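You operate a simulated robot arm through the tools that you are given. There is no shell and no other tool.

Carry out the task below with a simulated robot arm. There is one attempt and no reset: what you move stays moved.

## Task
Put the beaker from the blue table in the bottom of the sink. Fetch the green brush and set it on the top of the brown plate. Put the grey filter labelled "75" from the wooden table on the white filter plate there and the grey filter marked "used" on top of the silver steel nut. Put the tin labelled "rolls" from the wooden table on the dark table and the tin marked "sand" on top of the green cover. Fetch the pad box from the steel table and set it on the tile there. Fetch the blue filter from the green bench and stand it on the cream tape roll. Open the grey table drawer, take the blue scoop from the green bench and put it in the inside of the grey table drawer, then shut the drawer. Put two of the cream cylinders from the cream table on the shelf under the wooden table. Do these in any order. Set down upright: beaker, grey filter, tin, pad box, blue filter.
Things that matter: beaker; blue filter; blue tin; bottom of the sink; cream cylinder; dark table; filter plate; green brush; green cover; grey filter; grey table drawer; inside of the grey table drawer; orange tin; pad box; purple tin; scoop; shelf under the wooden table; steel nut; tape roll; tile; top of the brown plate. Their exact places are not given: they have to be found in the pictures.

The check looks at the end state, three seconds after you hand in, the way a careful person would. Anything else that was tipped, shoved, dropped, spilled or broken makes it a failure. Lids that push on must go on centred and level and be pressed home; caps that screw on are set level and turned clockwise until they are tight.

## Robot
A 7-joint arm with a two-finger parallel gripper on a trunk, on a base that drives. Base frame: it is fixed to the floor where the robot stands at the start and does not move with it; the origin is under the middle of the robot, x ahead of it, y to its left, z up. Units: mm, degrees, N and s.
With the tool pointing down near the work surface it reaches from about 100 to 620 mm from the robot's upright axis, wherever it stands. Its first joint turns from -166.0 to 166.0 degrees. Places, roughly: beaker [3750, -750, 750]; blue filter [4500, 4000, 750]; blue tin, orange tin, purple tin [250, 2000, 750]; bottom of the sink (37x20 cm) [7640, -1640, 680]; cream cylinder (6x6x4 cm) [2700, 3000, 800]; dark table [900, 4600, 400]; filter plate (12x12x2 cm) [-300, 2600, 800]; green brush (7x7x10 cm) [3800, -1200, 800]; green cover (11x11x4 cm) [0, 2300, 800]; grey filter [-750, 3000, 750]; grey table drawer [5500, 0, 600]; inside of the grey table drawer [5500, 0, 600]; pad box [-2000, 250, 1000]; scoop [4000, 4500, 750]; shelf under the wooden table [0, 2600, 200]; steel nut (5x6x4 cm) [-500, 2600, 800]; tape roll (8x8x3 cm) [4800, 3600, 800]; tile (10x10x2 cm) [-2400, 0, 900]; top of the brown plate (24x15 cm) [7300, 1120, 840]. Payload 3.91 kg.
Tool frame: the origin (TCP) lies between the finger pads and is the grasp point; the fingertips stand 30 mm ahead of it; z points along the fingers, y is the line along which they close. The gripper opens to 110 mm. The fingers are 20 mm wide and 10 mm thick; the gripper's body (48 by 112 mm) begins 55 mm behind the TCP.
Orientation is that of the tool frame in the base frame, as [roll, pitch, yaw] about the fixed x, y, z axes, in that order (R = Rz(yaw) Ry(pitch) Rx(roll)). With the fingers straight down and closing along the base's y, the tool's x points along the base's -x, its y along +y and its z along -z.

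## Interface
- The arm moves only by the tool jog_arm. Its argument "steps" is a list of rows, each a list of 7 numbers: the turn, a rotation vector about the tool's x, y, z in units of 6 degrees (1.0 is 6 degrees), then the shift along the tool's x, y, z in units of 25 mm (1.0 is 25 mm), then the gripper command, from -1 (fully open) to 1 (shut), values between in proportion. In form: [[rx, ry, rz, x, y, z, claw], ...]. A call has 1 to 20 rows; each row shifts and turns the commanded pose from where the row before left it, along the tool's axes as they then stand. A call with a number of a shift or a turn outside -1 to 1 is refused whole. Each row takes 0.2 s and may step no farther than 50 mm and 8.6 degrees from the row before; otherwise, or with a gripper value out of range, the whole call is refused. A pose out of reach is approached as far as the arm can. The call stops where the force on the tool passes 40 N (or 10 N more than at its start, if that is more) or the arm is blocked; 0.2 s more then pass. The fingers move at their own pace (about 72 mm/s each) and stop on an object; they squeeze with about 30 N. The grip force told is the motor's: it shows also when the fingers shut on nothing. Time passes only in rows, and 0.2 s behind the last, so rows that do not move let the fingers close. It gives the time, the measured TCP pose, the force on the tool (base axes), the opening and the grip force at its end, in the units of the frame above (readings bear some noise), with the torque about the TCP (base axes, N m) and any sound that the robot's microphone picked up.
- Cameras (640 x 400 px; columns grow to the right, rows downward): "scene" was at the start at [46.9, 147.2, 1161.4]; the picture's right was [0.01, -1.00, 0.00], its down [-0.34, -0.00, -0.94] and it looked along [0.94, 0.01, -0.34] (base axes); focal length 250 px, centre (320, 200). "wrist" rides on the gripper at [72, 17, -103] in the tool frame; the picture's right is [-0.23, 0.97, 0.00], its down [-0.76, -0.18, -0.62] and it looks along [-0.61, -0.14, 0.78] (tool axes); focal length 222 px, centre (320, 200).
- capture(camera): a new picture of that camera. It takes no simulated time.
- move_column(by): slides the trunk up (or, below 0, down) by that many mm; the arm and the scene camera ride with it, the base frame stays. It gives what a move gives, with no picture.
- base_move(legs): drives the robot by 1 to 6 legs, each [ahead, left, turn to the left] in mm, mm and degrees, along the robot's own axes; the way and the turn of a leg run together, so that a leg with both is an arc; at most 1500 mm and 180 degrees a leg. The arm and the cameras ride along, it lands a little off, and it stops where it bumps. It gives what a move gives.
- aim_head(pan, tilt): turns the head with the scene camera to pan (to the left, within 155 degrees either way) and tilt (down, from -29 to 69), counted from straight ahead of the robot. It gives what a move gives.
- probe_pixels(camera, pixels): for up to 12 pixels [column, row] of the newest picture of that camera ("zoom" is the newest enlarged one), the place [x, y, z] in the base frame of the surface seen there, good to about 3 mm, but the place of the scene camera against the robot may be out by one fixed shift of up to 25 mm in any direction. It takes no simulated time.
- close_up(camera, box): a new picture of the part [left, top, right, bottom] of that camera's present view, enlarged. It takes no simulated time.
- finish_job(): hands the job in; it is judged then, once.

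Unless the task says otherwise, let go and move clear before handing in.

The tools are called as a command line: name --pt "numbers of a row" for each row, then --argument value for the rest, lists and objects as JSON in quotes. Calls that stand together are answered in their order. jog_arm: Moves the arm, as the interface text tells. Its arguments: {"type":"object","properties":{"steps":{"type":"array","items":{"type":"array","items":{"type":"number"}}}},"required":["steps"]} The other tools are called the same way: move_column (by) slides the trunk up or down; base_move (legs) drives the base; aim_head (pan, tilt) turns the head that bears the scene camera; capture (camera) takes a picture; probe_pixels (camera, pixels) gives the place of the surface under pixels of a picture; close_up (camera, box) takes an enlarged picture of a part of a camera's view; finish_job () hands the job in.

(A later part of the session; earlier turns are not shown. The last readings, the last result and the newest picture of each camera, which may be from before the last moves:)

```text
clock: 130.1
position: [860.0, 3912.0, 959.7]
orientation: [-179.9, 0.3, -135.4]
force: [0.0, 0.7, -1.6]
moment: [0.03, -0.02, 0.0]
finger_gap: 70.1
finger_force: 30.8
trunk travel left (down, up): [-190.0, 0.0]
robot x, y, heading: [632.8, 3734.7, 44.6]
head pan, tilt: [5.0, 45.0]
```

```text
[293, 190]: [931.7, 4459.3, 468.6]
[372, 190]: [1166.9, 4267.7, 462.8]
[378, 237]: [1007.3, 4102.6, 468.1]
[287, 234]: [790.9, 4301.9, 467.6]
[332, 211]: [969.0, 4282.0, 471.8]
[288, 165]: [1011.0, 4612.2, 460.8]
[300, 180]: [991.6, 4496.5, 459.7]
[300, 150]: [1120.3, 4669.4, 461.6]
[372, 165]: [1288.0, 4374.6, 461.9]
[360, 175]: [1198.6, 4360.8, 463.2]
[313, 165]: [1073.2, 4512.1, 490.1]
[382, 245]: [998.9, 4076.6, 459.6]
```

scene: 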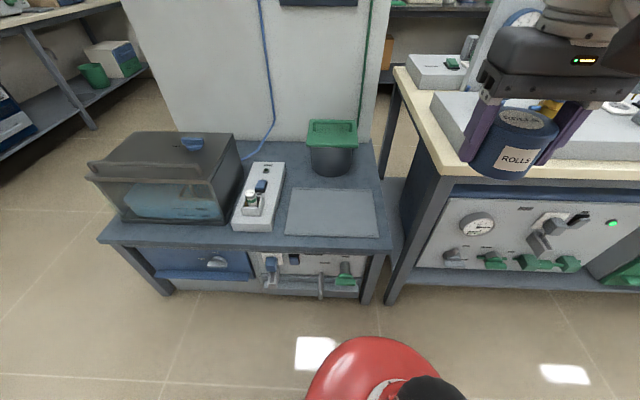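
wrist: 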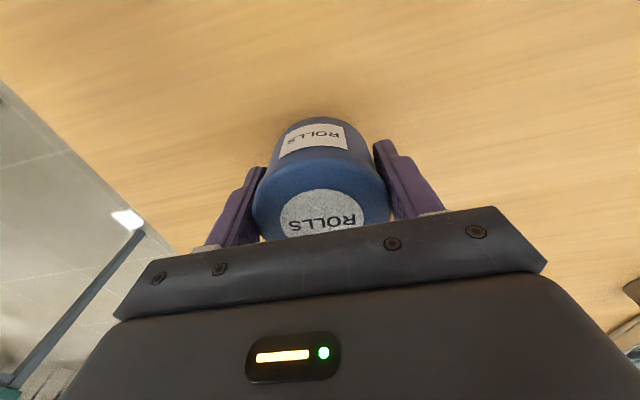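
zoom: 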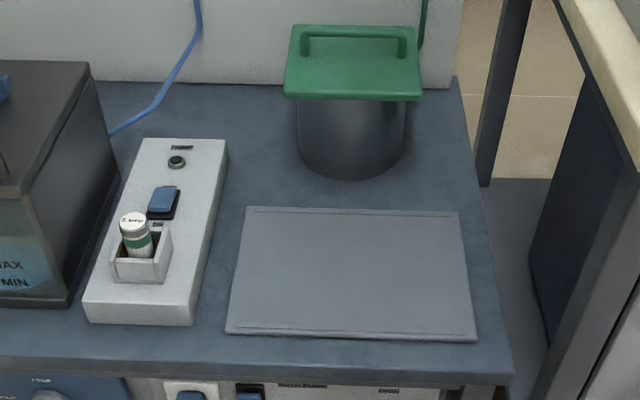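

The mat is a separate 9 mm plate, so I'd rather use bare table top. I'll probe the strips in front of the device and box, and the gap left of the pot.

probe_pixels --camera "scene" --pixels '[[240, 233], [240, 243], [270, 233], [270, 246], [170, 226], [170, 240], [282, 200], [125, 225], [110, 235], [210, 228], [210, 241], [283, 225]]'

probe_pixels --camera "scene" --pixels '[[287, 150], [310, 155], [286, 160], [312, 172], [290, 184], [275, 150], [300, 140], [333, 130], [250, 198], [210, 140], [140, 160], [270, 170]]'

```text
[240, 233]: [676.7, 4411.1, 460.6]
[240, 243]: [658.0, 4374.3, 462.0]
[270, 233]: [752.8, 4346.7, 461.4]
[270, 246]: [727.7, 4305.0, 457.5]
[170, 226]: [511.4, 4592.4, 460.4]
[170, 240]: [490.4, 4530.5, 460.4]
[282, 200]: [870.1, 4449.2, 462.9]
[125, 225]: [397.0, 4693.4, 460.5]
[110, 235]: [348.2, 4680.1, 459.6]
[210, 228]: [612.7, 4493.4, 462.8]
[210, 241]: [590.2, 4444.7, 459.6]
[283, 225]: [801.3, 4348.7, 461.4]
```

```text
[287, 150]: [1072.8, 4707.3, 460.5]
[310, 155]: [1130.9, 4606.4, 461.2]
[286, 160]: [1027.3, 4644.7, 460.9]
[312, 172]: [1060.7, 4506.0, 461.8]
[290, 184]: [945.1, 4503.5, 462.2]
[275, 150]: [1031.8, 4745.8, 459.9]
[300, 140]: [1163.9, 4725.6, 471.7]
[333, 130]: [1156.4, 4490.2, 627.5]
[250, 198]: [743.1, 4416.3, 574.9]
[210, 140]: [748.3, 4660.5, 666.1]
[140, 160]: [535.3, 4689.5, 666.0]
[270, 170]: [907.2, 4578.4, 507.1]
```

The only bare patch large enough is left of the pot behind the mat (about 120 mm wide). I'll drive so that it's straight ahead of me and close in on the table edge.

base_move --legs '[[0, 0, 1.9], [0, 270, 0], [185, 0, 0]]'

aim_head --pan -5 --tilt 50

capture --camera "scene"

```text
clock: 133.4
position: [785.7, 4232.7, 960.1]
orientation: [-180.0, 0.3, -133.2]
force: [-0.3, 0.2, -1.6]
moment: [0.02, 0.05, 0.02]
finger_gap: 70.3
finger_force: 30.5
trunk travel left (down, up): [-190.0, 0.0]
robot x, y, heading: [562.6, 4043.2, 46.7]
head pan, tilt: [5.0, 45.0]
```

```text
clock: 134.1
position: [786.1, 4233.9, 960.0]
orientation: [-179.9, 0.3, -133.3]
force: [1.0, -0.4, 0.0]
moment: [-0.01, 0.01, -0.06]
finger_gap: 70.0
finger_force: 30.1
trunk travel left (down, up): [-190.0, 0.0]
robot x, y, heading: [571.4, 4044.5, 46.8]
head pan, tilt: [-5.0, 50.0]
```

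```text
taken
```

scene: 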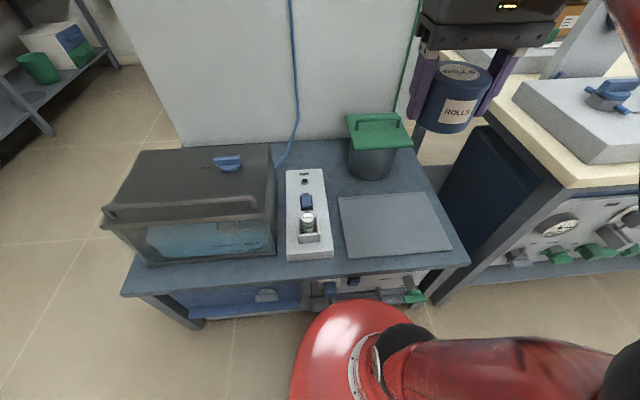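

I'm close now. Zooming on the gap between device and pot and probing its borders.

close_up --camera "scene" --box '[270, 100, 450, 270]'

probe_pixels --camera "scene" --pixels '[[331, 180], [348, 170], [336, 190], [330, 160], [345, 195], [341, 199], [350, 180], [352, 145], [348, 125], [326, 172], [346, 150], [334, 245]]'

```text
2.35 times, centred on (360, 185) of scene
```

zoom: 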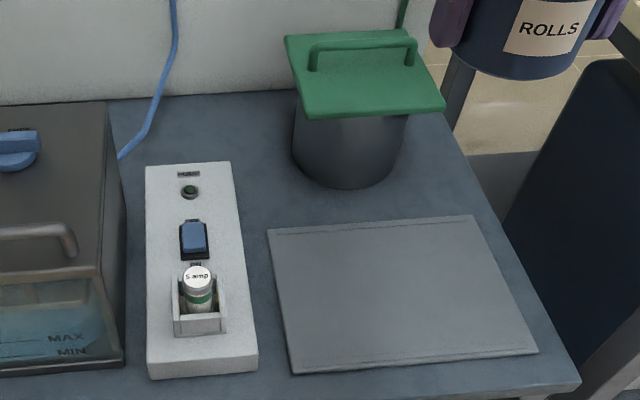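

```text
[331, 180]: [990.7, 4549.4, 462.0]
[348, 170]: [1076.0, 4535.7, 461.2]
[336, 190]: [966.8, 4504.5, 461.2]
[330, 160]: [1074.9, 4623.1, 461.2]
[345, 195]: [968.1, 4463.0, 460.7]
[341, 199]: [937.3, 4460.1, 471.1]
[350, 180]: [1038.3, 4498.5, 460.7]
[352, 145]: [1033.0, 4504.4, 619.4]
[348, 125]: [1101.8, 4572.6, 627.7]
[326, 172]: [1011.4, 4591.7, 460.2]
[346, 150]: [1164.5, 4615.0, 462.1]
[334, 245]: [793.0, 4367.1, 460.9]
```

The bare spot's target is about (963,4505), 609 mm from my axis, so I'd like to get a little closer. I'll probe the gap between the base front and the table edge.

probe_pixels --camera "scene" --pixels '[[345, 302], [325, 310], [365, 302], [320, 276], [345, 275], [375, 272], [320, 172], [331, 248], [321, 180], [310, 165]]'

```text
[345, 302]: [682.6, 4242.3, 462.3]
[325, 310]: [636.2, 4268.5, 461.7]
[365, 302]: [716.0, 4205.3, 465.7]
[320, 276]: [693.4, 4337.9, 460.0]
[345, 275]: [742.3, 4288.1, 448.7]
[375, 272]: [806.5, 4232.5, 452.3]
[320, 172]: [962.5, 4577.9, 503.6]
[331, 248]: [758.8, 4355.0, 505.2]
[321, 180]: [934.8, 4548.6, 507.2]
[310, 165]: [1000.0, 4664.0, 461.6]
```

There's 76 mm between base and table edge, so I'll go 45 mm ahead, then lower the trunk fully.

base_move --legs '[[45, 0, 0]]'

move_column --by -190

capture --camera "scene"

capture --camera "wrist"

```text
clock: 135.0
position: [816.2, 4265.8, 959.6]
orientation: [-180.0, 0.3, -133.4]
force: [-0.5, 0.3, -1.0]
moment: [-0.02, 0.01, -0.02]
finger_gap: 70.0
finger_force: 30.1
trunk travel left (down, up): [-190.0, 0.0]
robot x, y, heading: [597.3, 4079.3, 46.6]
head pan, tilt: [-5.0, 50.0]
```

```text
clock: 137.1
position: [817.2, 4266.5, 770.2]
orientation: [-180.0, 0.3, -133.3]
force: [0.1, -0.4, -0.4]
moment: [-0.01, 0.02, 0.0]
finger_gap: 70.1
finger_force: 30.5
trunk travel left (down, up): [0.0, 190.0]
robot x, y, heading: [597.5, 4080.8, 46.5]
head pan, tilt: [-5.0, 50.0]
```

```text
taken
```

scene: 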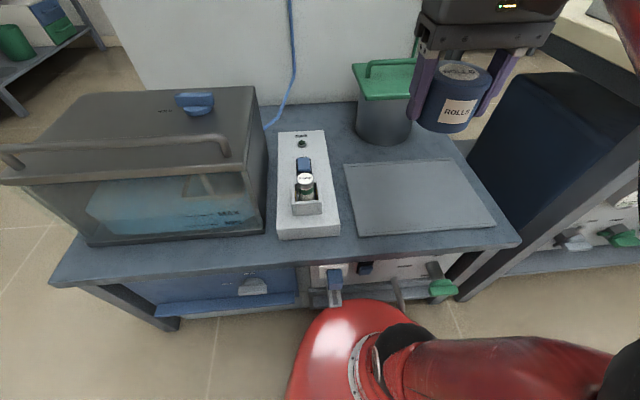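

```text
taken
```

wrist: 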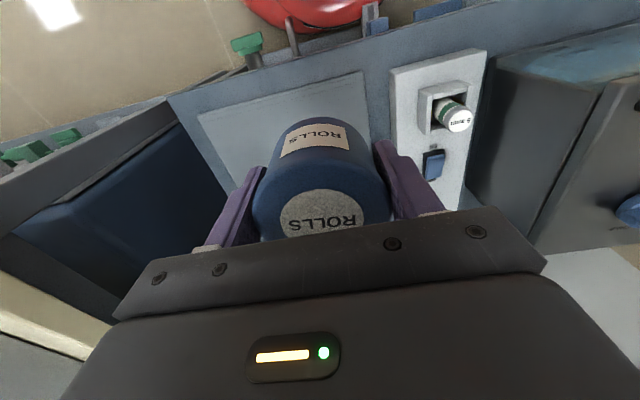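

Both cameras see the spot. I'll probe with the wrist camera too for unshifted coordinates of the device edge and mat.

probe_pixels --camera "wrist" --pixels '[[362, 76], [203, 117], [398, 78], [440, 198], [455, 120], [235, 200], [375, 100], [385, 138], [460, 85], [240, 150]]'

probe_pixels --camera "scene" --pixels '[[344, 165], [357, 234], [328, 138], [338, 228], [350, 150], [358, 140], [353, 68], [365, 98], [340, 150], [345, 120]]'

```text
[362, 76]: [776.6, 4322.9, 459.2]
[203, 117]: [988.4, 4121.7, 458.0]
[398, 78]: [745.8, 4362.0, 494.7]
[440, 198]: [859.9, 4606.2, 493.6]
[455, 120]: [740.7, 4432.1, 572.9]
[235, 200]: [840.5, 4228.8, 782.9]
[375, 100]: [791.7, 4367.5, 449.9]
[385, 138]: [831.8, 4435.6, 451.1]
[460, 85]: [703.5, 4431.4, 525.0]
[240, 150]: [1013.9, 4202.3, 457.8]
```

```text
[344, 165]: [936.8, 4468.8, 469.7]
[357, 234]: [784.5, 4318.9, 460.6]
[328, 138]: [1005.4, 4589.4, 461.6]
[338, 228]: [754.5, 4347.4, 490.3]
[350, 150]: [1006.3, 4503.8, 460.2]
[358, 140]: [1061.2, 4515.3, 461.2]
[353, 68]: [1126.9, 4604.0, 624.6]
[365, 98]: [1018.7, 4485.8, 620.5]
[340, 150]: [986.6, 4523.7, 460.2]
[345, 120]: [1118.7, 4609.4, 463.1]
```

I'll zoom once more to pin the lid's front edge and the mat's back edge.

close_up --camera "scene" --box '[310, 50, 430, 180]'

```text
3.08 times, centred on (370, 115) of scene
```

zoom: 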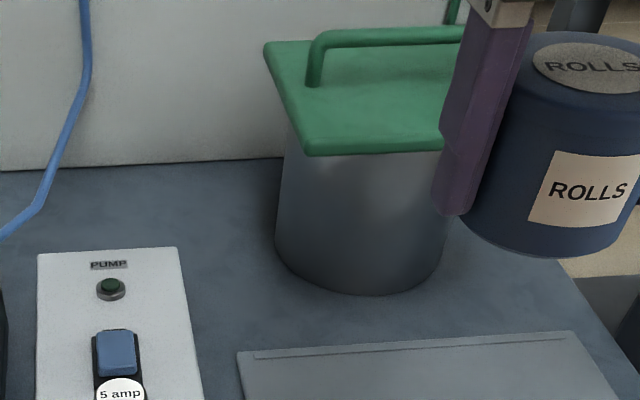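

probe_pixels --camera "zoom" --pixels '[[307, 148], [268, 50], [420, 145], [285, 255], [365, 288], [245, 358], [560, 337], [178, 252], [196, 370], [200, 250], [230, 300], [280, 320]]'

```text
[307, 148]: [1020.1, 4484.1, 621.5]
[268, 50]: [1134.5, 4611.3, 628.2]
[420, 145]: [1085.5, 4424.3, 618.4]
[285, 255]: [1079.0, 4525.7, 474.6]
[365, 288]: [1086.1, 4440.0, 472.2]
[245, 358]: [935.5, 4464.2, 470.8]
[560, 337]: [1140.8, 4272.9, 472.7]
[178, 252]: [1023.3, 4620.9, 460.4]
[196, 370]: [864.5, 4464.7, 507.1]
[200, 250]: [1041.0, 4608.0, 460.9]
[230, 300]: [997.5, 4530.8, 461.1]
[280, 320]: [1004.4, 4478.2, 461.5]
```

Lid corner is at about (1009,4493), mat's back-left corner (925,4473), device's right edge 53 mm left of the mat. The target is (956,4504). I'll turn the gripper 35° clockwise so its body clears the lid, while lowering to z≈710.

jog_arm --pt "0 0 0.97 0 0 0.4 1" --pt "0 0 0.97 0 0 0.4 1" --pt "0 0 0.97 0 0 0.4 1" --pt "0 0 0.97 0 0 0.4 1" --pt "0 0 0.97 0 0 0.4 1" --pt "0 0 0.97 0 0 0.4 1" --pt "0 0 0 0 0 0 1"

```text
clock: 138.7
position: [817.1, 4267.7, 710.2]
orientation: [179.9, 0.3, -168.3]
force: [0.1, -0.6, -0.4]
moment: [-0.02, 0.02, 0.0]
finger_gap: 70.1
finger_force: 30.1
trunk travel left (down, up): [0.0, 190.0]
robot x, y, heading: [597.8, 4080.6, 46.9]
head pan, tilt: [-5.0, 50.0]
```

Now moving out over the target at z≈710.

jog_arm --pt "0 0 0 -0.5 0.55 0 1" --pt "0 0 0 -0.76 0.84 0 1" --pt "0 0 0 -0.76 0.84 0 1" --pt "0 0 0 -0.76 0.84 0 1" --pt "0 0 0 -0.76 0.84 0 1" --pt "0 0 0 -0.76 0.84 0 1" --pt "0 0 0 -0.76 0.84 0 1" --pt "0 0 0 -0.76 0.84 0 1" --pt "0 0 0 -0.76 0.84 0 1" --pt "0 0 0 -0.79 0.88 0 1" --pt "0 0 0 0 0 0 1" --pt "0 0 0 0 0 0 1"

capture --camera "scene"

capture --camera "wrist"

```text
clock: 141.3
position: [956.7, 4502.4, 712.6]
orientation: [179.8, 0.4, -168.1]
force: [-0.8, 0.5, -2.3]
moment: [0.02, -0.01, 0.01]
finger_gap: 69.9
finger_force: 29.8
trunk travel left (down, up): [0.0, 190.0]
robot x, y, heading: [597.5, 4081.6, 47.0]
head pan, tilt: [-5.0, 50.0]
```

```text
taken
```

scene: 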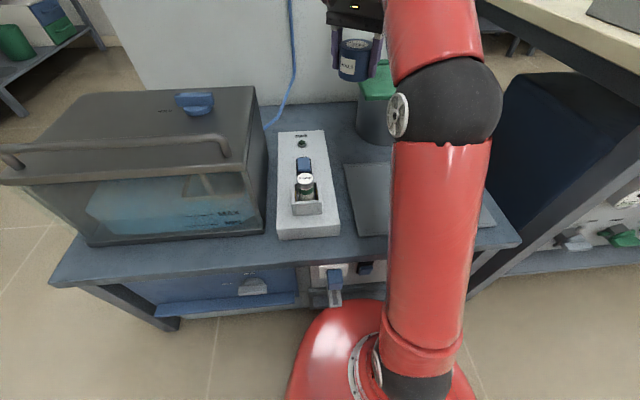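

```text
taken
```

wrist: 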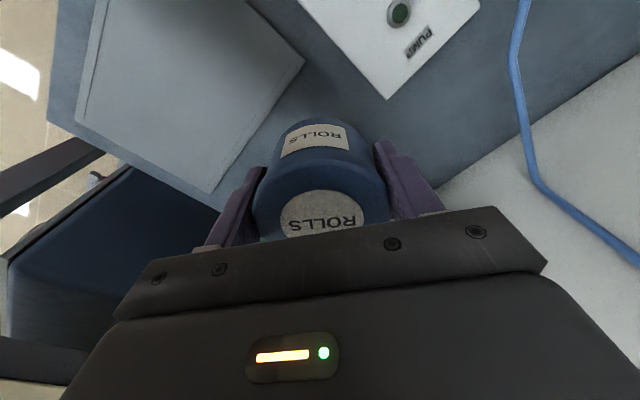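

I can see the mat's corner (304,66) and the device's corner (388,97) beside the tin. Probing them for exact clearance.

probe_pixels --camera "wrist" --pixels '[[300, 67], [212, 186], [387, 95], [310, 10], [340, 80], [430, 170], [270, 115]]'

```text
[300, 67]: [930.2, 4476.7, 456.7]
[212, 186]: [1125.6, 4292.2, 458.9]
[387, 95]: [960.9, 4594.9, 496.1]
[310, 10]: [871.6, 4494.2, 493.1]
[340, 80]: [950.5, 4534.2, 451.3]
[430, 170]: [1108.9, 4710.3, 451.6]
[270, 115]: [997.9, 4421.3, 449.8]
```

Clearances hold with a 5 mm nudge away from the mat. Descending 110 mm first, then checking.

jog_arm --pt "0 0 0 -0.17 0.15 0.4 1" --pt "0 0 0 0 0 0.8 1" --pt "0 0 0 0 0 0.8 1" --pt "0 0 0 0 0 0.8 1" --pt "0 0 0 0 0 0.8 1" --pt "0 0 0 0 0 0.8 1" --pt "0 0 0 0 0 0 1"

capture --camera "scene"

capture --camera "wrist"

```text
clock: 142.9
position: [961.3, 4507.7, 600.9]
orientation: [179.9, 0.4, -168.2]
force: [-0.2, 0.1, -1.6]
moment: [0.01, 0.02, -0.01]
finger_gap: 70.0
finger_force: 30.2
trunk travel left (down, up): [0.0, 190.0]
robot x, y, heading: [599.8, 4081.2, 46.5]
head pan, tilt: [-5.0, 50.0]
```

```text
taken
```

scene: 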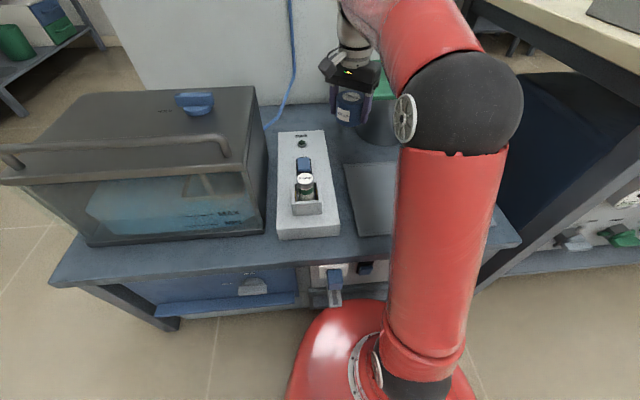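

```text
taken
```

wrist: 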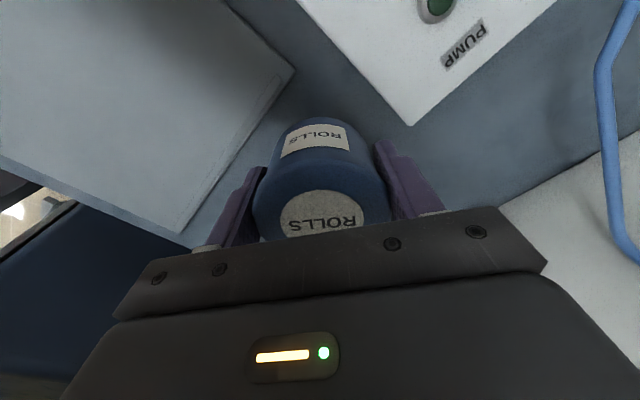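

Clear so far. I'll zoom on the gripper against the green lid.

close_up --camera "scene" --box '[300, 0, 420, 150]'

jog_arm --pt "0 0 0 0 0 0.5 1" --pt "0 0 0 0 0 0.7 1" --pt "0 0 0 0 0 0.7 1" --pt "0 0 0 0 0 0.5 1" --pt "0 0 0 0 0 0 1"

close_up --camera "scene" --box '[300, 0, 420, 150]'

capture --camera "wrist"

```text
2.67 times, centred on (360, 75) of scene
```

zoom: 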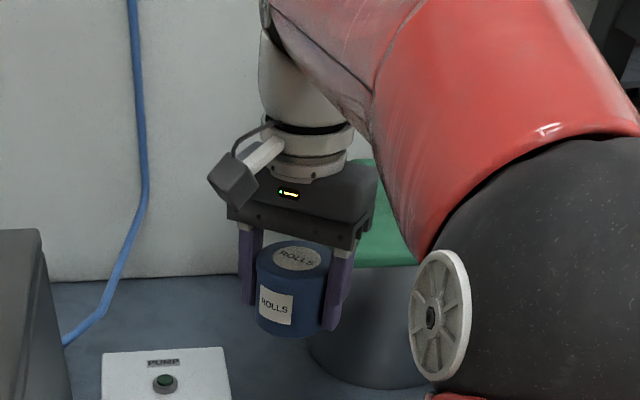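

```text
clock: 144.1
position: [959.9, 4507.3, 542.3]
orientation: [179.9, 0.2, -168.3]
force: [-0.5, 0.0, -1.0]
moment: [0.0, -0.01, 0.01]
finger_gap: 70.0
finger_force: 30.1
trunk travel left (down, up): [0.0, 190.0]
robot x, y, heading: [598.0, 4078.6, 46.9]
head pan, tilt: [-5.0, 50.0]
```

```text
2.67 times, centred on (360, 75) of scene
```

zoom: 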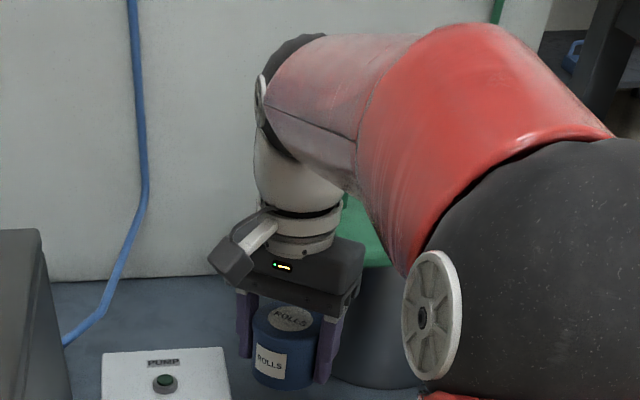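

```text
taken
```

wrist: 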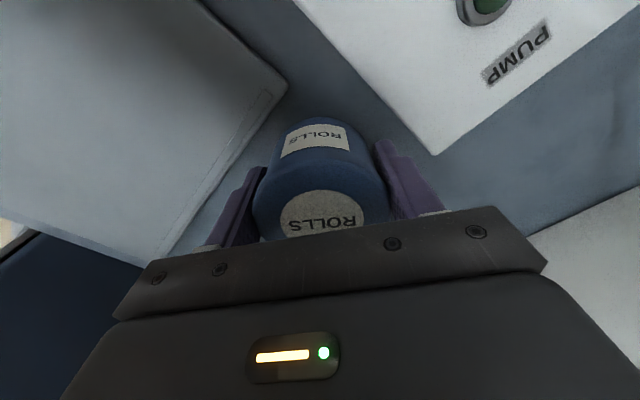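

No contact so far. Lowering the rest in shrinking steps.

jog_arm --pt "0 0 0 0 0 0.5 1" --pt "0 0 0 0 0 0.5 1" --pt "0 0 0 0 0 0.5 1" --pt "0 0 0 0 0 0.3 1" --pt "0 0 0 0 0 0.1 1" --pt "0 0 0 0 0 0 1"

capture --camera "wrist"

close_up --camera "scene" --box '[300, 0, 420, 150]'

```text
clock: 145.5
position: [959.9, 4507.5, 494.2]
orientation: [179.9, 0.3, -168.2]
force: [0.0, 0.0, -1.7]
moment: [-0.01, -0.04, 0.0]
finger_gap: 69.9
finger_force: 29.9
trunk travel left (down, up): [0.0, 190.0]
robot x, y, heading: [594.2, 4081.1, 46.6]
head pan, tilt: [-5.0, 50.0]
```

```text
taken
```

wrist: 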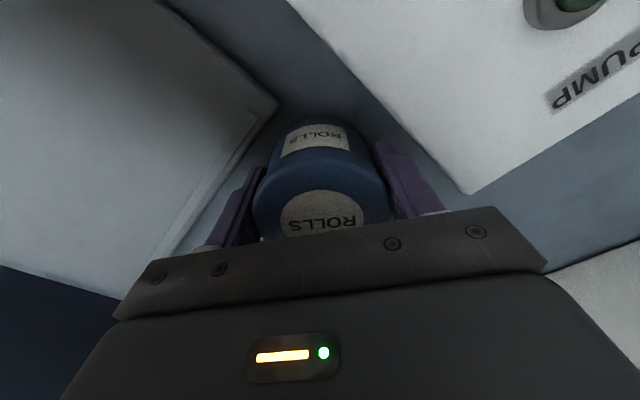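

```text
2.67 times, centred on (360, 75) of scene
```

zoom: 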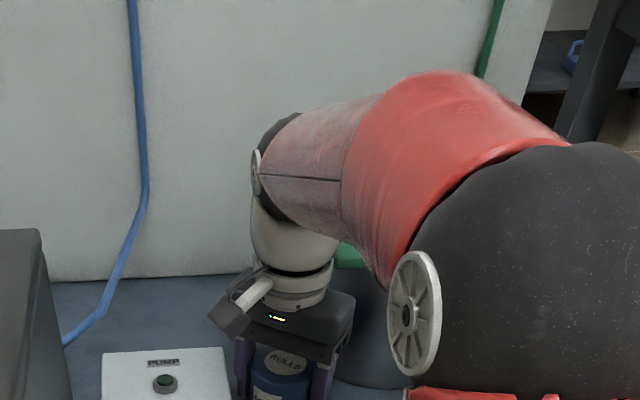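

About 6 mm left. Small steps down, watching the force.

jog_arm --pt "0 0 0 0 0 0.08 1" --pt "0 0 0 0 0 0.06 1" --pt "0 0 0 0 0 0.06 1" --pt "0 0 0 0 0 0 1"

```text
clock: 146.5
position: [961.1, 4508.9, 488.9]
orientation: [179.9, 0.4, -168.3]
force: [0.2, -0.1, -0.8]
moment: [0.01, 0.01, 0.02]
finger_gap: 70.1
finger_force: 29.5
trunk travel left (down, up): [0.0, 190.0]
robot x, y, heading: [596.8, 4079.6, 46.9]
head pan, tilt: [-5.0, 50.0]
```

jog_arm --pt "0 0 0 0 0 0.05 1" --pt "0 0 0 0 0 0.04 1" --pt "0 0 0 0 0 0 1"

```text
clock: 147.3
position: [959.9, 4509.0, 488.5]
orientation: [179.9, 0.3, -168.2]
force: [-0.6, 0.5, 3.1]
moment: [-0.17, 0.03, -0.03]
finger_gap: 70.3
finger_force: 30.2
trunk travel left (down, up): [0.0, 190.0]
robot x, y, heading: [599.2, 4082.4, 46.8]
head pan, tilt: [-5.0, 50.0]
```

Light contact reached. I'll press a hair more, open just 4 mm a side, and rise straight up.

jog_arm --pt "0 0 0 0 0 0.03 1" --pt "0 0 0 0 0 0 -0.35" --pt "0 0 0 0 0 0 -0.42" --pt "0 0 0 0 0 0 -0.42" --pt "0 0 0 0 0 -0.2 -0.42" --pt "0 0 0 0 0 -0.5 -0.42" --pt "0 0 0 0 0 -0.8 -0.42" --pt "0 0 0 0 0 -0.8 -0.42" --pt "0 0 0 0 0 -0.8 -0.42" --pt "0 0 0 0 0 -0.8 -0.42" --pt "0 0 0 0 0 -0.8 -0.42" --pt "0 0 0 0 0 -0.8 -0.42"

capture --camera "wrist"

close_up --camera "scene" --box '[300, 20, 420, 170]'

```text
clock: 149.9
position: [959.7, 4508.1, 624.6]
orientation: [179.8, 0.2, -168.2]
force: [0.0, 0.1, 0.5]
moment: [0.05, 0.0, 0.02]
finger_gap: 78.4
finger_force: 0.0
trunk travel left (down, up): [0.0, 190.0]
robot x, y, heading: [601.6, 4081.2, 46.9]
head pan, tilt: [-5.0, 50.0]
```

```text
taken
```

wrist: 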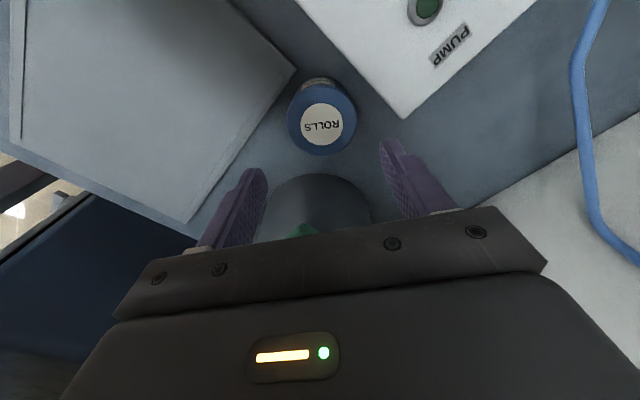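

```text
2.67 times, centred on (360, 95) of scene
```

zoom: 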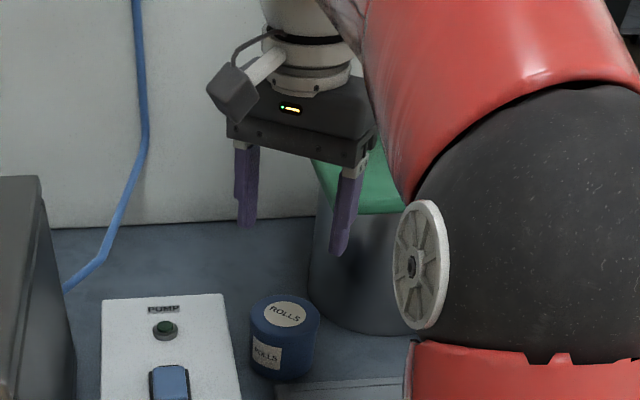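

The "ROLLS" tin stands upright on bare table beside the pot. I'll rise, pull the arm back, undo the wrist turn and raise the trunk.

jog_arm --pt "0 0 0 0 0 -0.8 -0.42" --pt "0 0 0 0 0 -0.8 -0.42" --pt "0 0 0 0 0 -0.8 -0.42" --pt "0 0 -0.5 0.8 -0.7 -0.2 -0.42" --pt "0 0 0 0.8 -0.7 0 -0.42" --pt "0 0 0 0.8 -0.7 0 -0.42" --pt "0 0 0 0.8 -0.7 0 -0.42" --pt "0 0 0 0.8 -0.7 0 -0.42" --pt "0 0 0 0.8 -0.7 0 -0.42" --pt "0 0 0 0.8 -0.7 0 -0.42" --pt "0 0 0 0.8 -0.7 0 -0.42" --pt "0 0 0 0.8 -0.7 0 -0.42" --pt "0 0 -1 0 0 0 -0.42" --pt "0 0 -1 0 0 0 -0.42" --pt "0 0 -1 0 0 0 -0.42" --pt "0 0 -1 0 0 0 -0.42" --pt "0 0 -1 0 0 0 -0.42" --pt "0 0 -0.33 0 0 0 -0.42"

move_column --by 190

aim_head --pan -45 --tilt 20

capture --camera "scene"

```text
clock: 153.7
position: [823.8, 4311.2, 687.9]
orientation: [-179.9, 0.4, -133.2]
force: [0.3, -0.5, -0.5]
moment: [0.05, 0.04, 0.01]
finger_gap: 78.0
finger_force: 0.0
trunk travel left (down, up): [0.0, 190.0]
robot x, y, heading: [597.2, 4083.2, 46.8]
head pan, tilt: [-5.0, 50.0]
```

```text
clock: 155.8
position: [822.8, 4308.8, 877.8]
orientation: [-179.8, 0.3, -133.2]
force: [0.0, -1.0, 0.5]
moment: [0.04, 0.02, -0.01]
finger_gap: 78.4
finger_force: 0.0
trunk travel left (down, up): [-190.0, 0.0]
robot x, y, heading: [600.7, 4081.9, 46.8]
head pan, tilt: [-5.0, 50.0]
```

```text
clock: 156.9
position: [824.6, 4308.7, 876.7]
orientation: [-179.9, 0.3, -133.1]
force: [0.9, -0.4, -1.2]
moment: [0.0, 0.0, 0.02]
finger_gap: 78.0
finger_force: 0.0
trunk travel left (down, up): [-190.0, 0.0]
robot x, y, heading: [597.4, 4078.8, 46.5]
head pan, tilt: [-45.0, 20.0]
```

```text
taken
```

scene: 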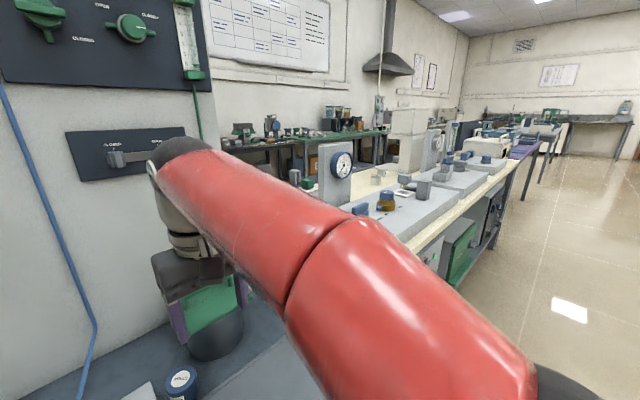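

I'll back off, slide right along the cream table and look for the cylinders.

base_move --legs '[[-330, 0, 0], [0, -1000, 0]]'

aim_head --pan 10 --tilt 25

capture --camera "scene"

```text
clock: 163.9
position: [1340.1, 3387.2, 877.3]
orientation: [-179.9, 0.3, -132.5]
force: [0.3, 0.4, -1.1]
moment: [0.01, 0.02, -0.05]
finger_gap: 78.1
finger_force: 0.0
trunk travel left (down, up): [-190.0, 0.0]
robot x, y, heading: [1119.0, 3150.5, 47.4]
head pan, tilt: [-45.0, 20.0]
```

```text
clock: 165.1
position: [1339.4, 3387.1, 877.3]
orientation: [-179.9, 0.3, -132.5]
force: [-0.2, 0.4, -0.5]
moment: [0.01, -0.03, 0.01]
finger_gap: 78.1
finger_force: 0.1
trunk travel left (down, up): [-190.0, 0.0]
robot x, y, heading: [1117.5, 3153.7, 47.7]
head pan, tilt: [10.0, 25.0]
```

```text
taken
```

scene: 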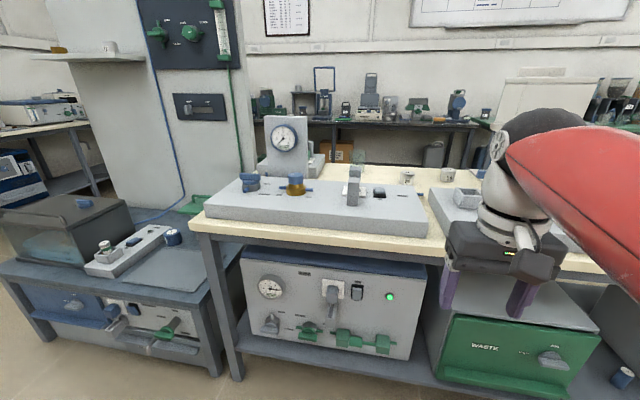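

Two cylinders show at (407,177) and (448,174). I'll move further right and look back left over the table.

base_move --legs '[[0, -500, -1]]'

aim_head --pan 20 --tilt 25

capture --camera "scene"

close_up --camera "scene" --box '[180, 120, 440, 280]'

```text
clock: 168.1
position: [1711.0, 3042.6, 877.8]
orientation: [-179.9, 0.3, -133.2]
force: [0.4, -0.1, 0.4]
moment: [0.0, -0.01, -0.01]
finger_gap: 78.2
finger_force: 0.0
trunk travel left (down, up): [-190.0, 0.0]
robot x, y, heading: [1483.1, 2811.5, 46.8]
head pan, tilt: [10.0, 25.0]
```

```text
clock: 168.8
position: [1710.4, 3044.5, 876.7]
orientation: [-179.9, 0.2, -133.1]
force: [0.1, -0.3, -0.5]
moment: [0.0, 0.02, 0.02]
finger_gap: 77.9
finger_force: 0.1
trunk travel left (down, up): [-190.0, 0.0]
robot x, y, heading: [1481.7, 2808.4, 46.6]
head pan, tilt: [20.0, 25.0]
```

```text
taken
```

scene: 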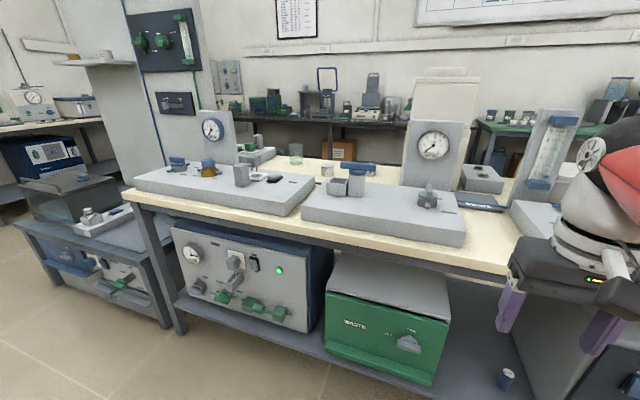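

```text
2.46 times, centred on (310, 200) of scene
```

zoom: 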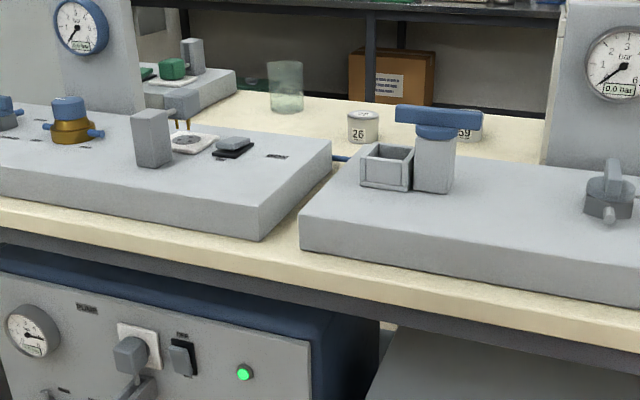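

"26" and "59" are behind the instruments, hard to reach; the task hints at one near (2700,3000). I'll slide further right to see that end of the table.

base_move --legs '[[0, -650, 0]]'

aim_head --pan 10 --tilt 25

capture --camera "scene"

aim_head --pan 45 --tilt 25

capture --camera "scene"

```text
clock: 172.4
position: [2187.1, 2601.3, 876.6]
orientation: [-179.9, 0.2, -132.4]
force: [-1.1, -0.1, 0.6]
moment: [0.02, 0.03, 0.01]
finger_gap: 78.1
finger_force: 0.2
trunk travel left (down, up): [-190.0, 0.0]
robot x, y, heading: [1963.6, 2370.0, 47.5]
head pan, tilt: [20.0, 25.0]
```

```text
clock: 173.1
position: [2186.3, 2601.0, 877.4]
orientation: [-179.8, 0.3, -132.6]
force: [-0.1, 0.0, 0.4]
moment: [0.0, 0.02, -0.01]
finger_gap: 78.1
finger_force: 0.1
trunk travel left (down, up): [-190.0, 0.0]
robot x, y, heading: [1963.4, 2371.5, 47.5]
head pan, tilt: [10.0, 25.0]
```

```text
taken
```

scene: 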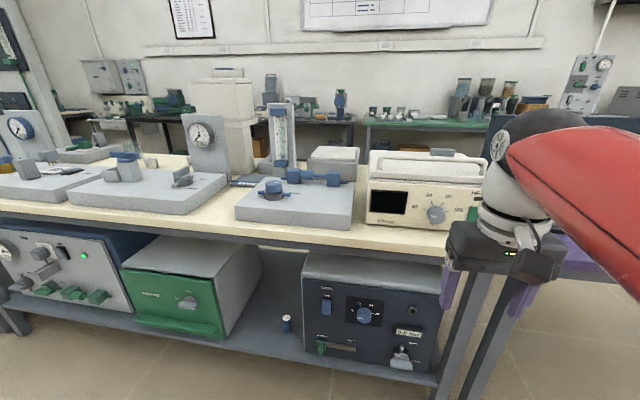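

```text
clock: 174.1
position: [2187.0, 2600.4, 878.1]
orientation: [-179.9, 0.3, -132.5]
force: [-0.1, -1.3, -0.2]
moment: [0.02, -0.02, -0.04]
finger_gap: 77.9
finger_force: 0.0
trunk travel left (down, up): [-190.0, 0.0]
robot x, y, heading: [1961.8, 2366.3, 47.4]
head pan, tilt: [45.0, 25.0]
```

```text
taken
```

scene: 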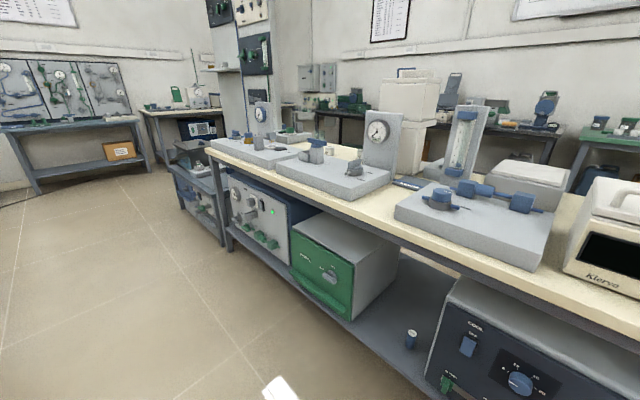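

No cylinder shows from the front here; they may stand toward the back side, reachable from the aisle behind. I'll look right to find the gap past the cream table's end.

jog_arm --pt "0 0 0 0.3 1 -0.3 -0.42" --pt "0 0 0 0.3 1 -0.3 -0.42" --pt "0 0 0 0.3 1 -0.3 -0.42" --pt "0 0 0 0.3 1 -0.3 -0.42" --pt "0 0 0 0.3 1 -0.3 -0.42" --pt "0 0 0 0.3 1 -0.3 -0.42" --pt "0 0 0 0.3 1 0 -0.42" --pt "0 0 0 0.3 1 0 -0.42"

aim_head --pan -35 --tilt 25

capture --camera "scene"

```text
clock: 175.9
position: [1998.0, 2691.9, 921.3]
orientation: [-179.9, 0.4, -132.6]
force: [-0.2, -0.5, 0.5]
moment: [0.05, 0.01, 0.02]
finger_gap: 78.2
finger_force: 0.0
trunk travel left (down, up): [-190.0, 0.0]
robot x, y, heading: [1962.5, 2369.0, 47.5]
head pan, tilt: [45.0, 25.0]
```

```text
clock: 177.5
position: [1999.0, 2692.1, 921.6]
orientation: [-179.9, 0.3, -132.5]
force: [0.6, 0.0, -0.2]
moment: [-0.01, 0.02, 0.07]
finger_gap: 77.7
finger_force: 0.0
trunk travel left (down, up): [-190.0, 0.0]
robot x, y, heading: [1962.9, 2370.3, 47.3]
head pan, tilt: [-35.0, 25.0]
```

```text
taken
```

scene: 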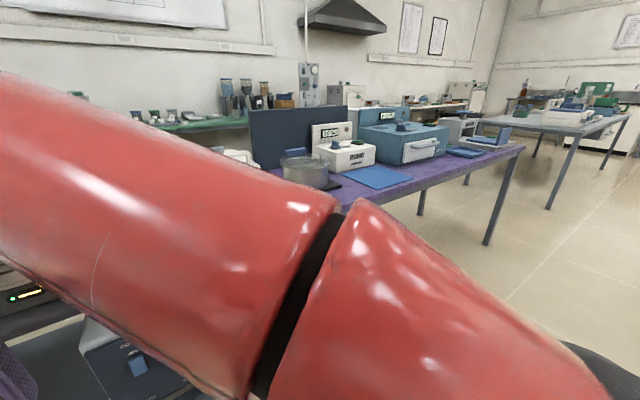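

The arm still hides the joint between the tables. I'll probe the purple table's right end and note the gap beyond it.

probe_pixels --camera "scene" --pixels '[[522, 149], [487, 240], [420, 212], [465, 183], [550, 205], [480, 122], [626, 117], [340, 200], [380, 190], [570, 185], [418, 176]]'

```text
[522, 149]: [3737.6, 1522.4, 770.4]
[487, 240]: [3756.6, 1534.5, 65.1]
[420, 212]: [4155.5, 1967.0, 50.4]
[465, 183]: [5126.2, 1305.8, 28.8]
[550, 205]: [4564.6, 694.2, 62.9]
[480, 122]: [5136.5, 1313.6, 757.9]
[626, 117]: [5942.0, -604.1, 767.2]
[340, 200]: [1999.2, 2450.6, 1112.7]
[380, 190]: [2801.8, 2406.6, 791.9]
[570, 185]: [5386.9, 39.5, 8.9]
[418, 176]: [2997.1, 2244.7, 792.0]
```

The gap to the back aisle is right of the purple table (u≈−2400 to −3500). Before deciding, I'll measure the cream table's depth and the cylinders from here.

aim_head --pan 35 --tilt 15

capture --camera "scene"

close_up --camera "scene" --box '[80, 120, 320, 260]'

close_up --camera "scene" --box '[320, 100, 640, 280]'

```text
clock: 178.9
position: [1999.0, 2691.4, 921.2]
orientation: [-179.9, 0.3, -132.5]
force: [-1.0, 1.0, 0.4]
moment: [-0.02, 0.0, -0.01]
finger_gap: 78.2
finger_force: 0.0
trunk travel left (down, up): [-190.0, 0.0]
robot x, y, heading: [1965.3, 2369.4, 47.3]
head pan, tilt: [35.0, 15.0]
```

```text
taken
```

scene: 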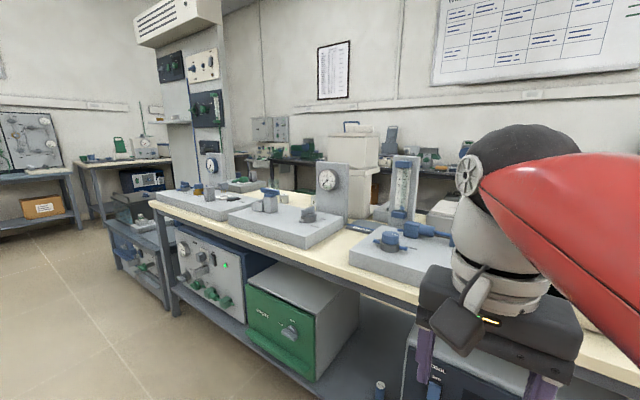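

```text
2.67 times, centred on (200, 190) of scene
```

zoom: 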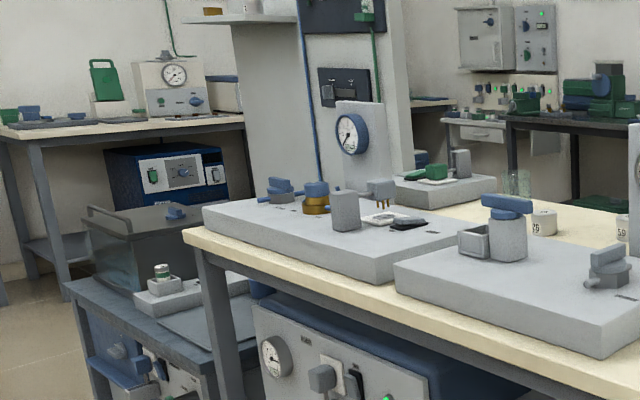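

```text
2.00 times, centred on (480, 190) of scene
```

zoom: 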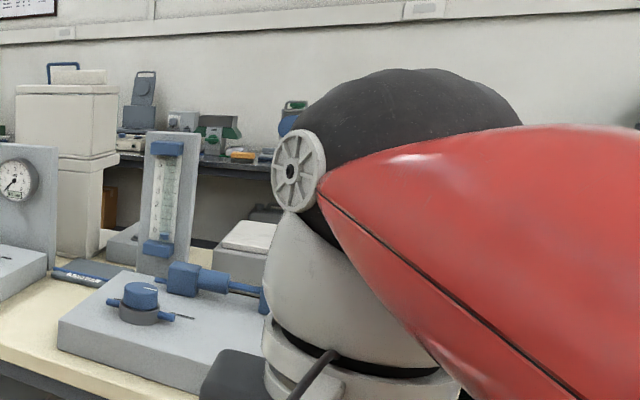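

I'll probe the region around the "26" cylinder and the table's back edge.

close_up --camera "scene" --box '[240, 165, 340, 225]'

probe_pixels --camera "scene" --pixels '[[284, 197], [311, 199], [270, 193], [296, 199], [300, 195], [292, 193], [262, 190], [345, 215], [355, 225], [306, 193], [230, 222], [440, 215]]'

```text
6.40 times, centred on (290, 195) of scene
```

zoom: 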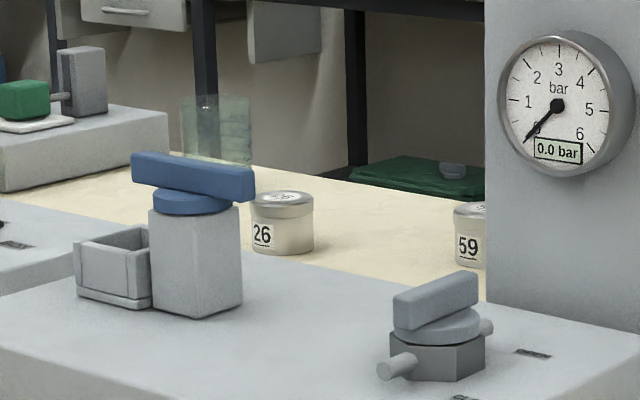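

```text
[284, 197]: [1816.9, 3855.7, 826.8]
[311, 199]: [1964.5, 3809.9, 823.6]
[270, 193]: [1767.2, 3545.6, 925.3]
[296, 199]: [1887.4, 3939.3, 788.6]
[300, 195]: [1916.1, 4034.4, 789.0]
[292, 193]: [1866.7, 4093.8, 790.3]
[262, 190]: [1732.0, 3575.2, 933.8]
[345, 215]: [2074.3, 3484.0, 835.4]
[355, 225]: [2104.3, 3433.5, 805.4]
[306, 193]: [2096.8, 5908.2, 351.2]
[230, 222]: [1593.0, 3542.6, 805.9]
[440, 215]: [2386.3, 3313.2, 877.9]
```

The cylinders are only 150–200 mm from the table's back edge (v≈2800), so I'll fetch them later from the back aisle. First I'll work along this aisle: go to the grey table drawer. Looking right along the aisle before driving.

aim_head --pan -90 --tilt 20

capture --camera "scene"

```text
clock: 180.9
position: [1999.3, 2692.0, 922.3]
orientation: [-179.9, 0.3, -132.5]
force: [0.3, 0.1, -0.2]
moment: [-0.01, 0.02, 0.01]
finger_gap: 78.4
finger_force: 0.1
trunk travel left (down, up): [-190.0, 0.0]
robot x, y, heading: [1968.8, 2368.5, 47.6]
head pan, tilt: [-90.0, 20.0]
```

```text
taken
```

scene: 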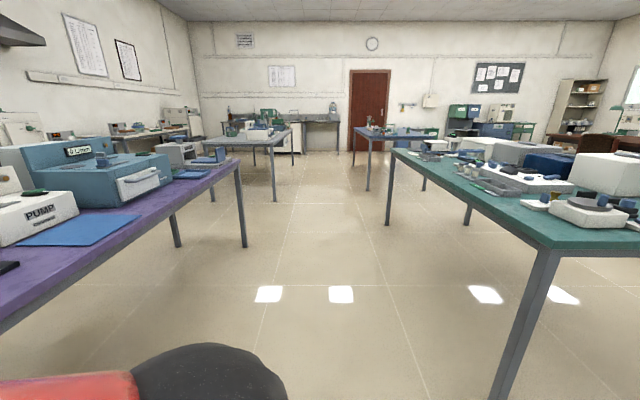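

The aisle is clear. Driving right about 4.1 m toward the grey table.

base_move --legs '[[0, 0, -1], [0, -1400, 0], [0, -1400, 0], [0, -1100, 0]]'

aim_head --pan -10 --tilt 30

capture --camera "scene"

```text
clock: 200.2
position: [4823.8, -80.7, 921.5]
orientation: [-179.9, 0.3, -136.6]
force: [0.0, 0.7, 0.1]
moment: [0.02, -0.02, 0.01]
finger_gap: 78.5
finger_force: 0.0
trunk travel left (down, up): [-190.0, 0.0]
robot x, y, heading: [4764.2, -402.5, 43.4]
head pan, tilt: [-90.0, 20.0]
```

```text
clock: 201.8
position: [4823.3, -81.5, 922.5]
orientation: [-179.8, 0.3, -136.4]
force: [0.3, 0.5, 0.0]
moment: [-0.01, 0.01, -0.02]
finger_gap: 78.0
finger_force: 0.0
trunk travel left (down, up): [-190.0, 0.0]
robot x, y, heading: [4764.9, -402.8, 43.4]
head pan, tilt: [-10.0, 30.0]
```

```text
taken
```

scene: 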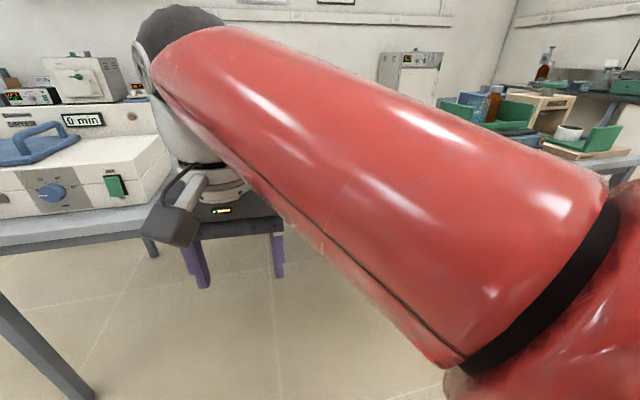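

The arm hides the view again. I'll swing the hand to the robot's right side and fix the heading (43.4° → 46.5°).

jog_arm --pt "0 0 0 0 -1 0 -1" --pt "0 0 0 0 -1 0 -1" --pt "0 0 0 0 -1 0 -1" --pt "0 0 0 0 -1 0 -1" --pt "0 0 0 0 -1 0 -1" --pt "0 0 0 0 -1 0 -1" --pt "0 0 0 0 -1 0 -1" --pt "0 0 0 0 -1 0 -1" --pt "0 0 0 0 -1 0 -1" --pt "0 0 0 0 -1 0 -1" --pt "0 0 0 0 -1 0 -1" --pt "0 0 0 0 -1 0 -1" --pt "0 0 0 0 -1 0 -1" --pt "0 0 0 0 -1 0 -1" --pt "0 0 0 0 -1 0 -1" --pt "0 0 0 0 -1 0 -1" --pt "0 0 0 0 -1 0 -1"

base_move --legs '[[0, 0, 3.1]]'

aim_head --pan 0 --tilt 30

capture --camera "scene"

```text
clock: 205.4
position: [5117.3, -390.3, 923.3]
orientation: [-179.9, 0.3, -136.5]
force: [0.5, 0.2, -0.1]
moment: [-0.01, 0.02, 0.0]
finger_gap: 109.9
finger_force: 0.0
trunk travel left (down, up): [-190.0, 0.0]
robot x, y, heading: [4762.8, -397.9, 43.6]
head pan, tilt: [-10.0, 30.0]
```

```text
clock: 206.2
position: [5115.8, -370.2, 923.2]
orientation: [-179.9, 0.3, -133.3]
force: [0.5, -0.4, -0.1]
moment: [-0.01, 0.0, 0.02]
finger_gap: 109.9
finger_force: 0.0
trunk travel left (down, up): [-190.0, 0.0]
robot x, y, heading: [4761.8, -399.4, 46.5]
head pan, tilt: [-10.0, 30.0]
```

```text
clock: 206.9
position: [5116.5, -370.6, 922.3]
orientation: [-179.9, 0.4, -133.4]
force: [0.0, 0.5, 0.5]
moment: [0.0, 0.02, 0.03]
finger_gap: 109.8
finger_force: 0.0
trunk travel left (down, up): [-190.0, 0.0]
robot x, y, heading: [4768.8, -401.0, 46.5]
head pan, tilt: [0.0, 30.0]
```

```text
taken
```

scene: 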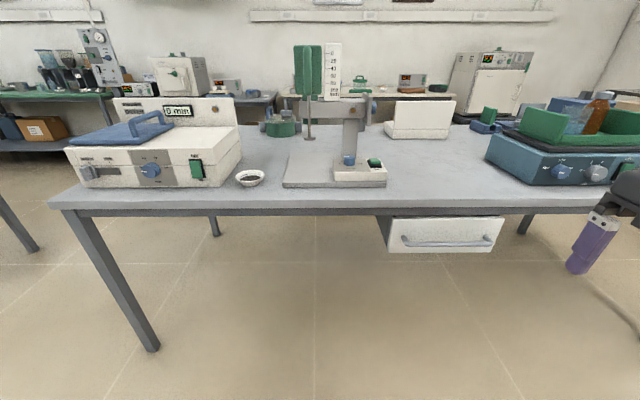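

The drawer hangs under the grey table at (445,234), with a bar handle at row 243. Probing it.

close_up --camera "scene" --box '[360, 190, 530, 290]'

probe_pixels --camera "scene" --pixels '[[447, 244], [410, 244], [485, 244], [392, 235], [497, 235], [445, 222], [445, 250], [445, 205], [390, 220], [503, 220]]'

```text
3.76 times, centred on (445, 240) of scene
```

zoom: 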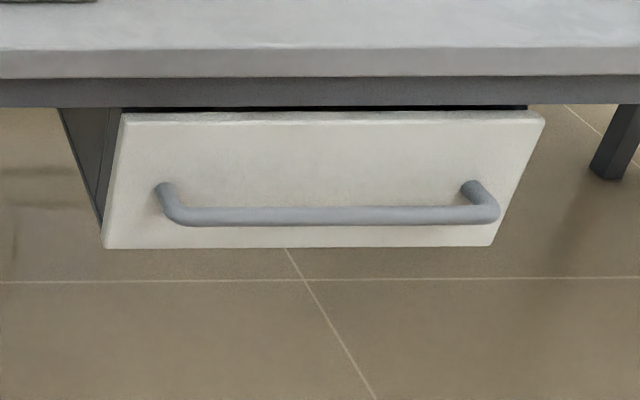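

```text
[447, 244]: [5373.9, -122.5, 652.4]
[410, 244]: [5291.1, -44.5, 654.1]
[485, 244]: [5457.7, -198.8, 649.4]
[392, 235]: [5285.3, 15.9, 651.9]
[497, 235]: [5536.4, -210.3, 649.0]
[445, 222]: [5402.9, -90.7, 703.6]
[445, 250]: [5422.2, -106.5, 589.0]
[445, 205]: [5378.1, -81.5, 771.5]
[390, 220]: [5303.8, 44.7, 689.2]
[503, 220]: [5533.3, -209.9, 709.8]
```

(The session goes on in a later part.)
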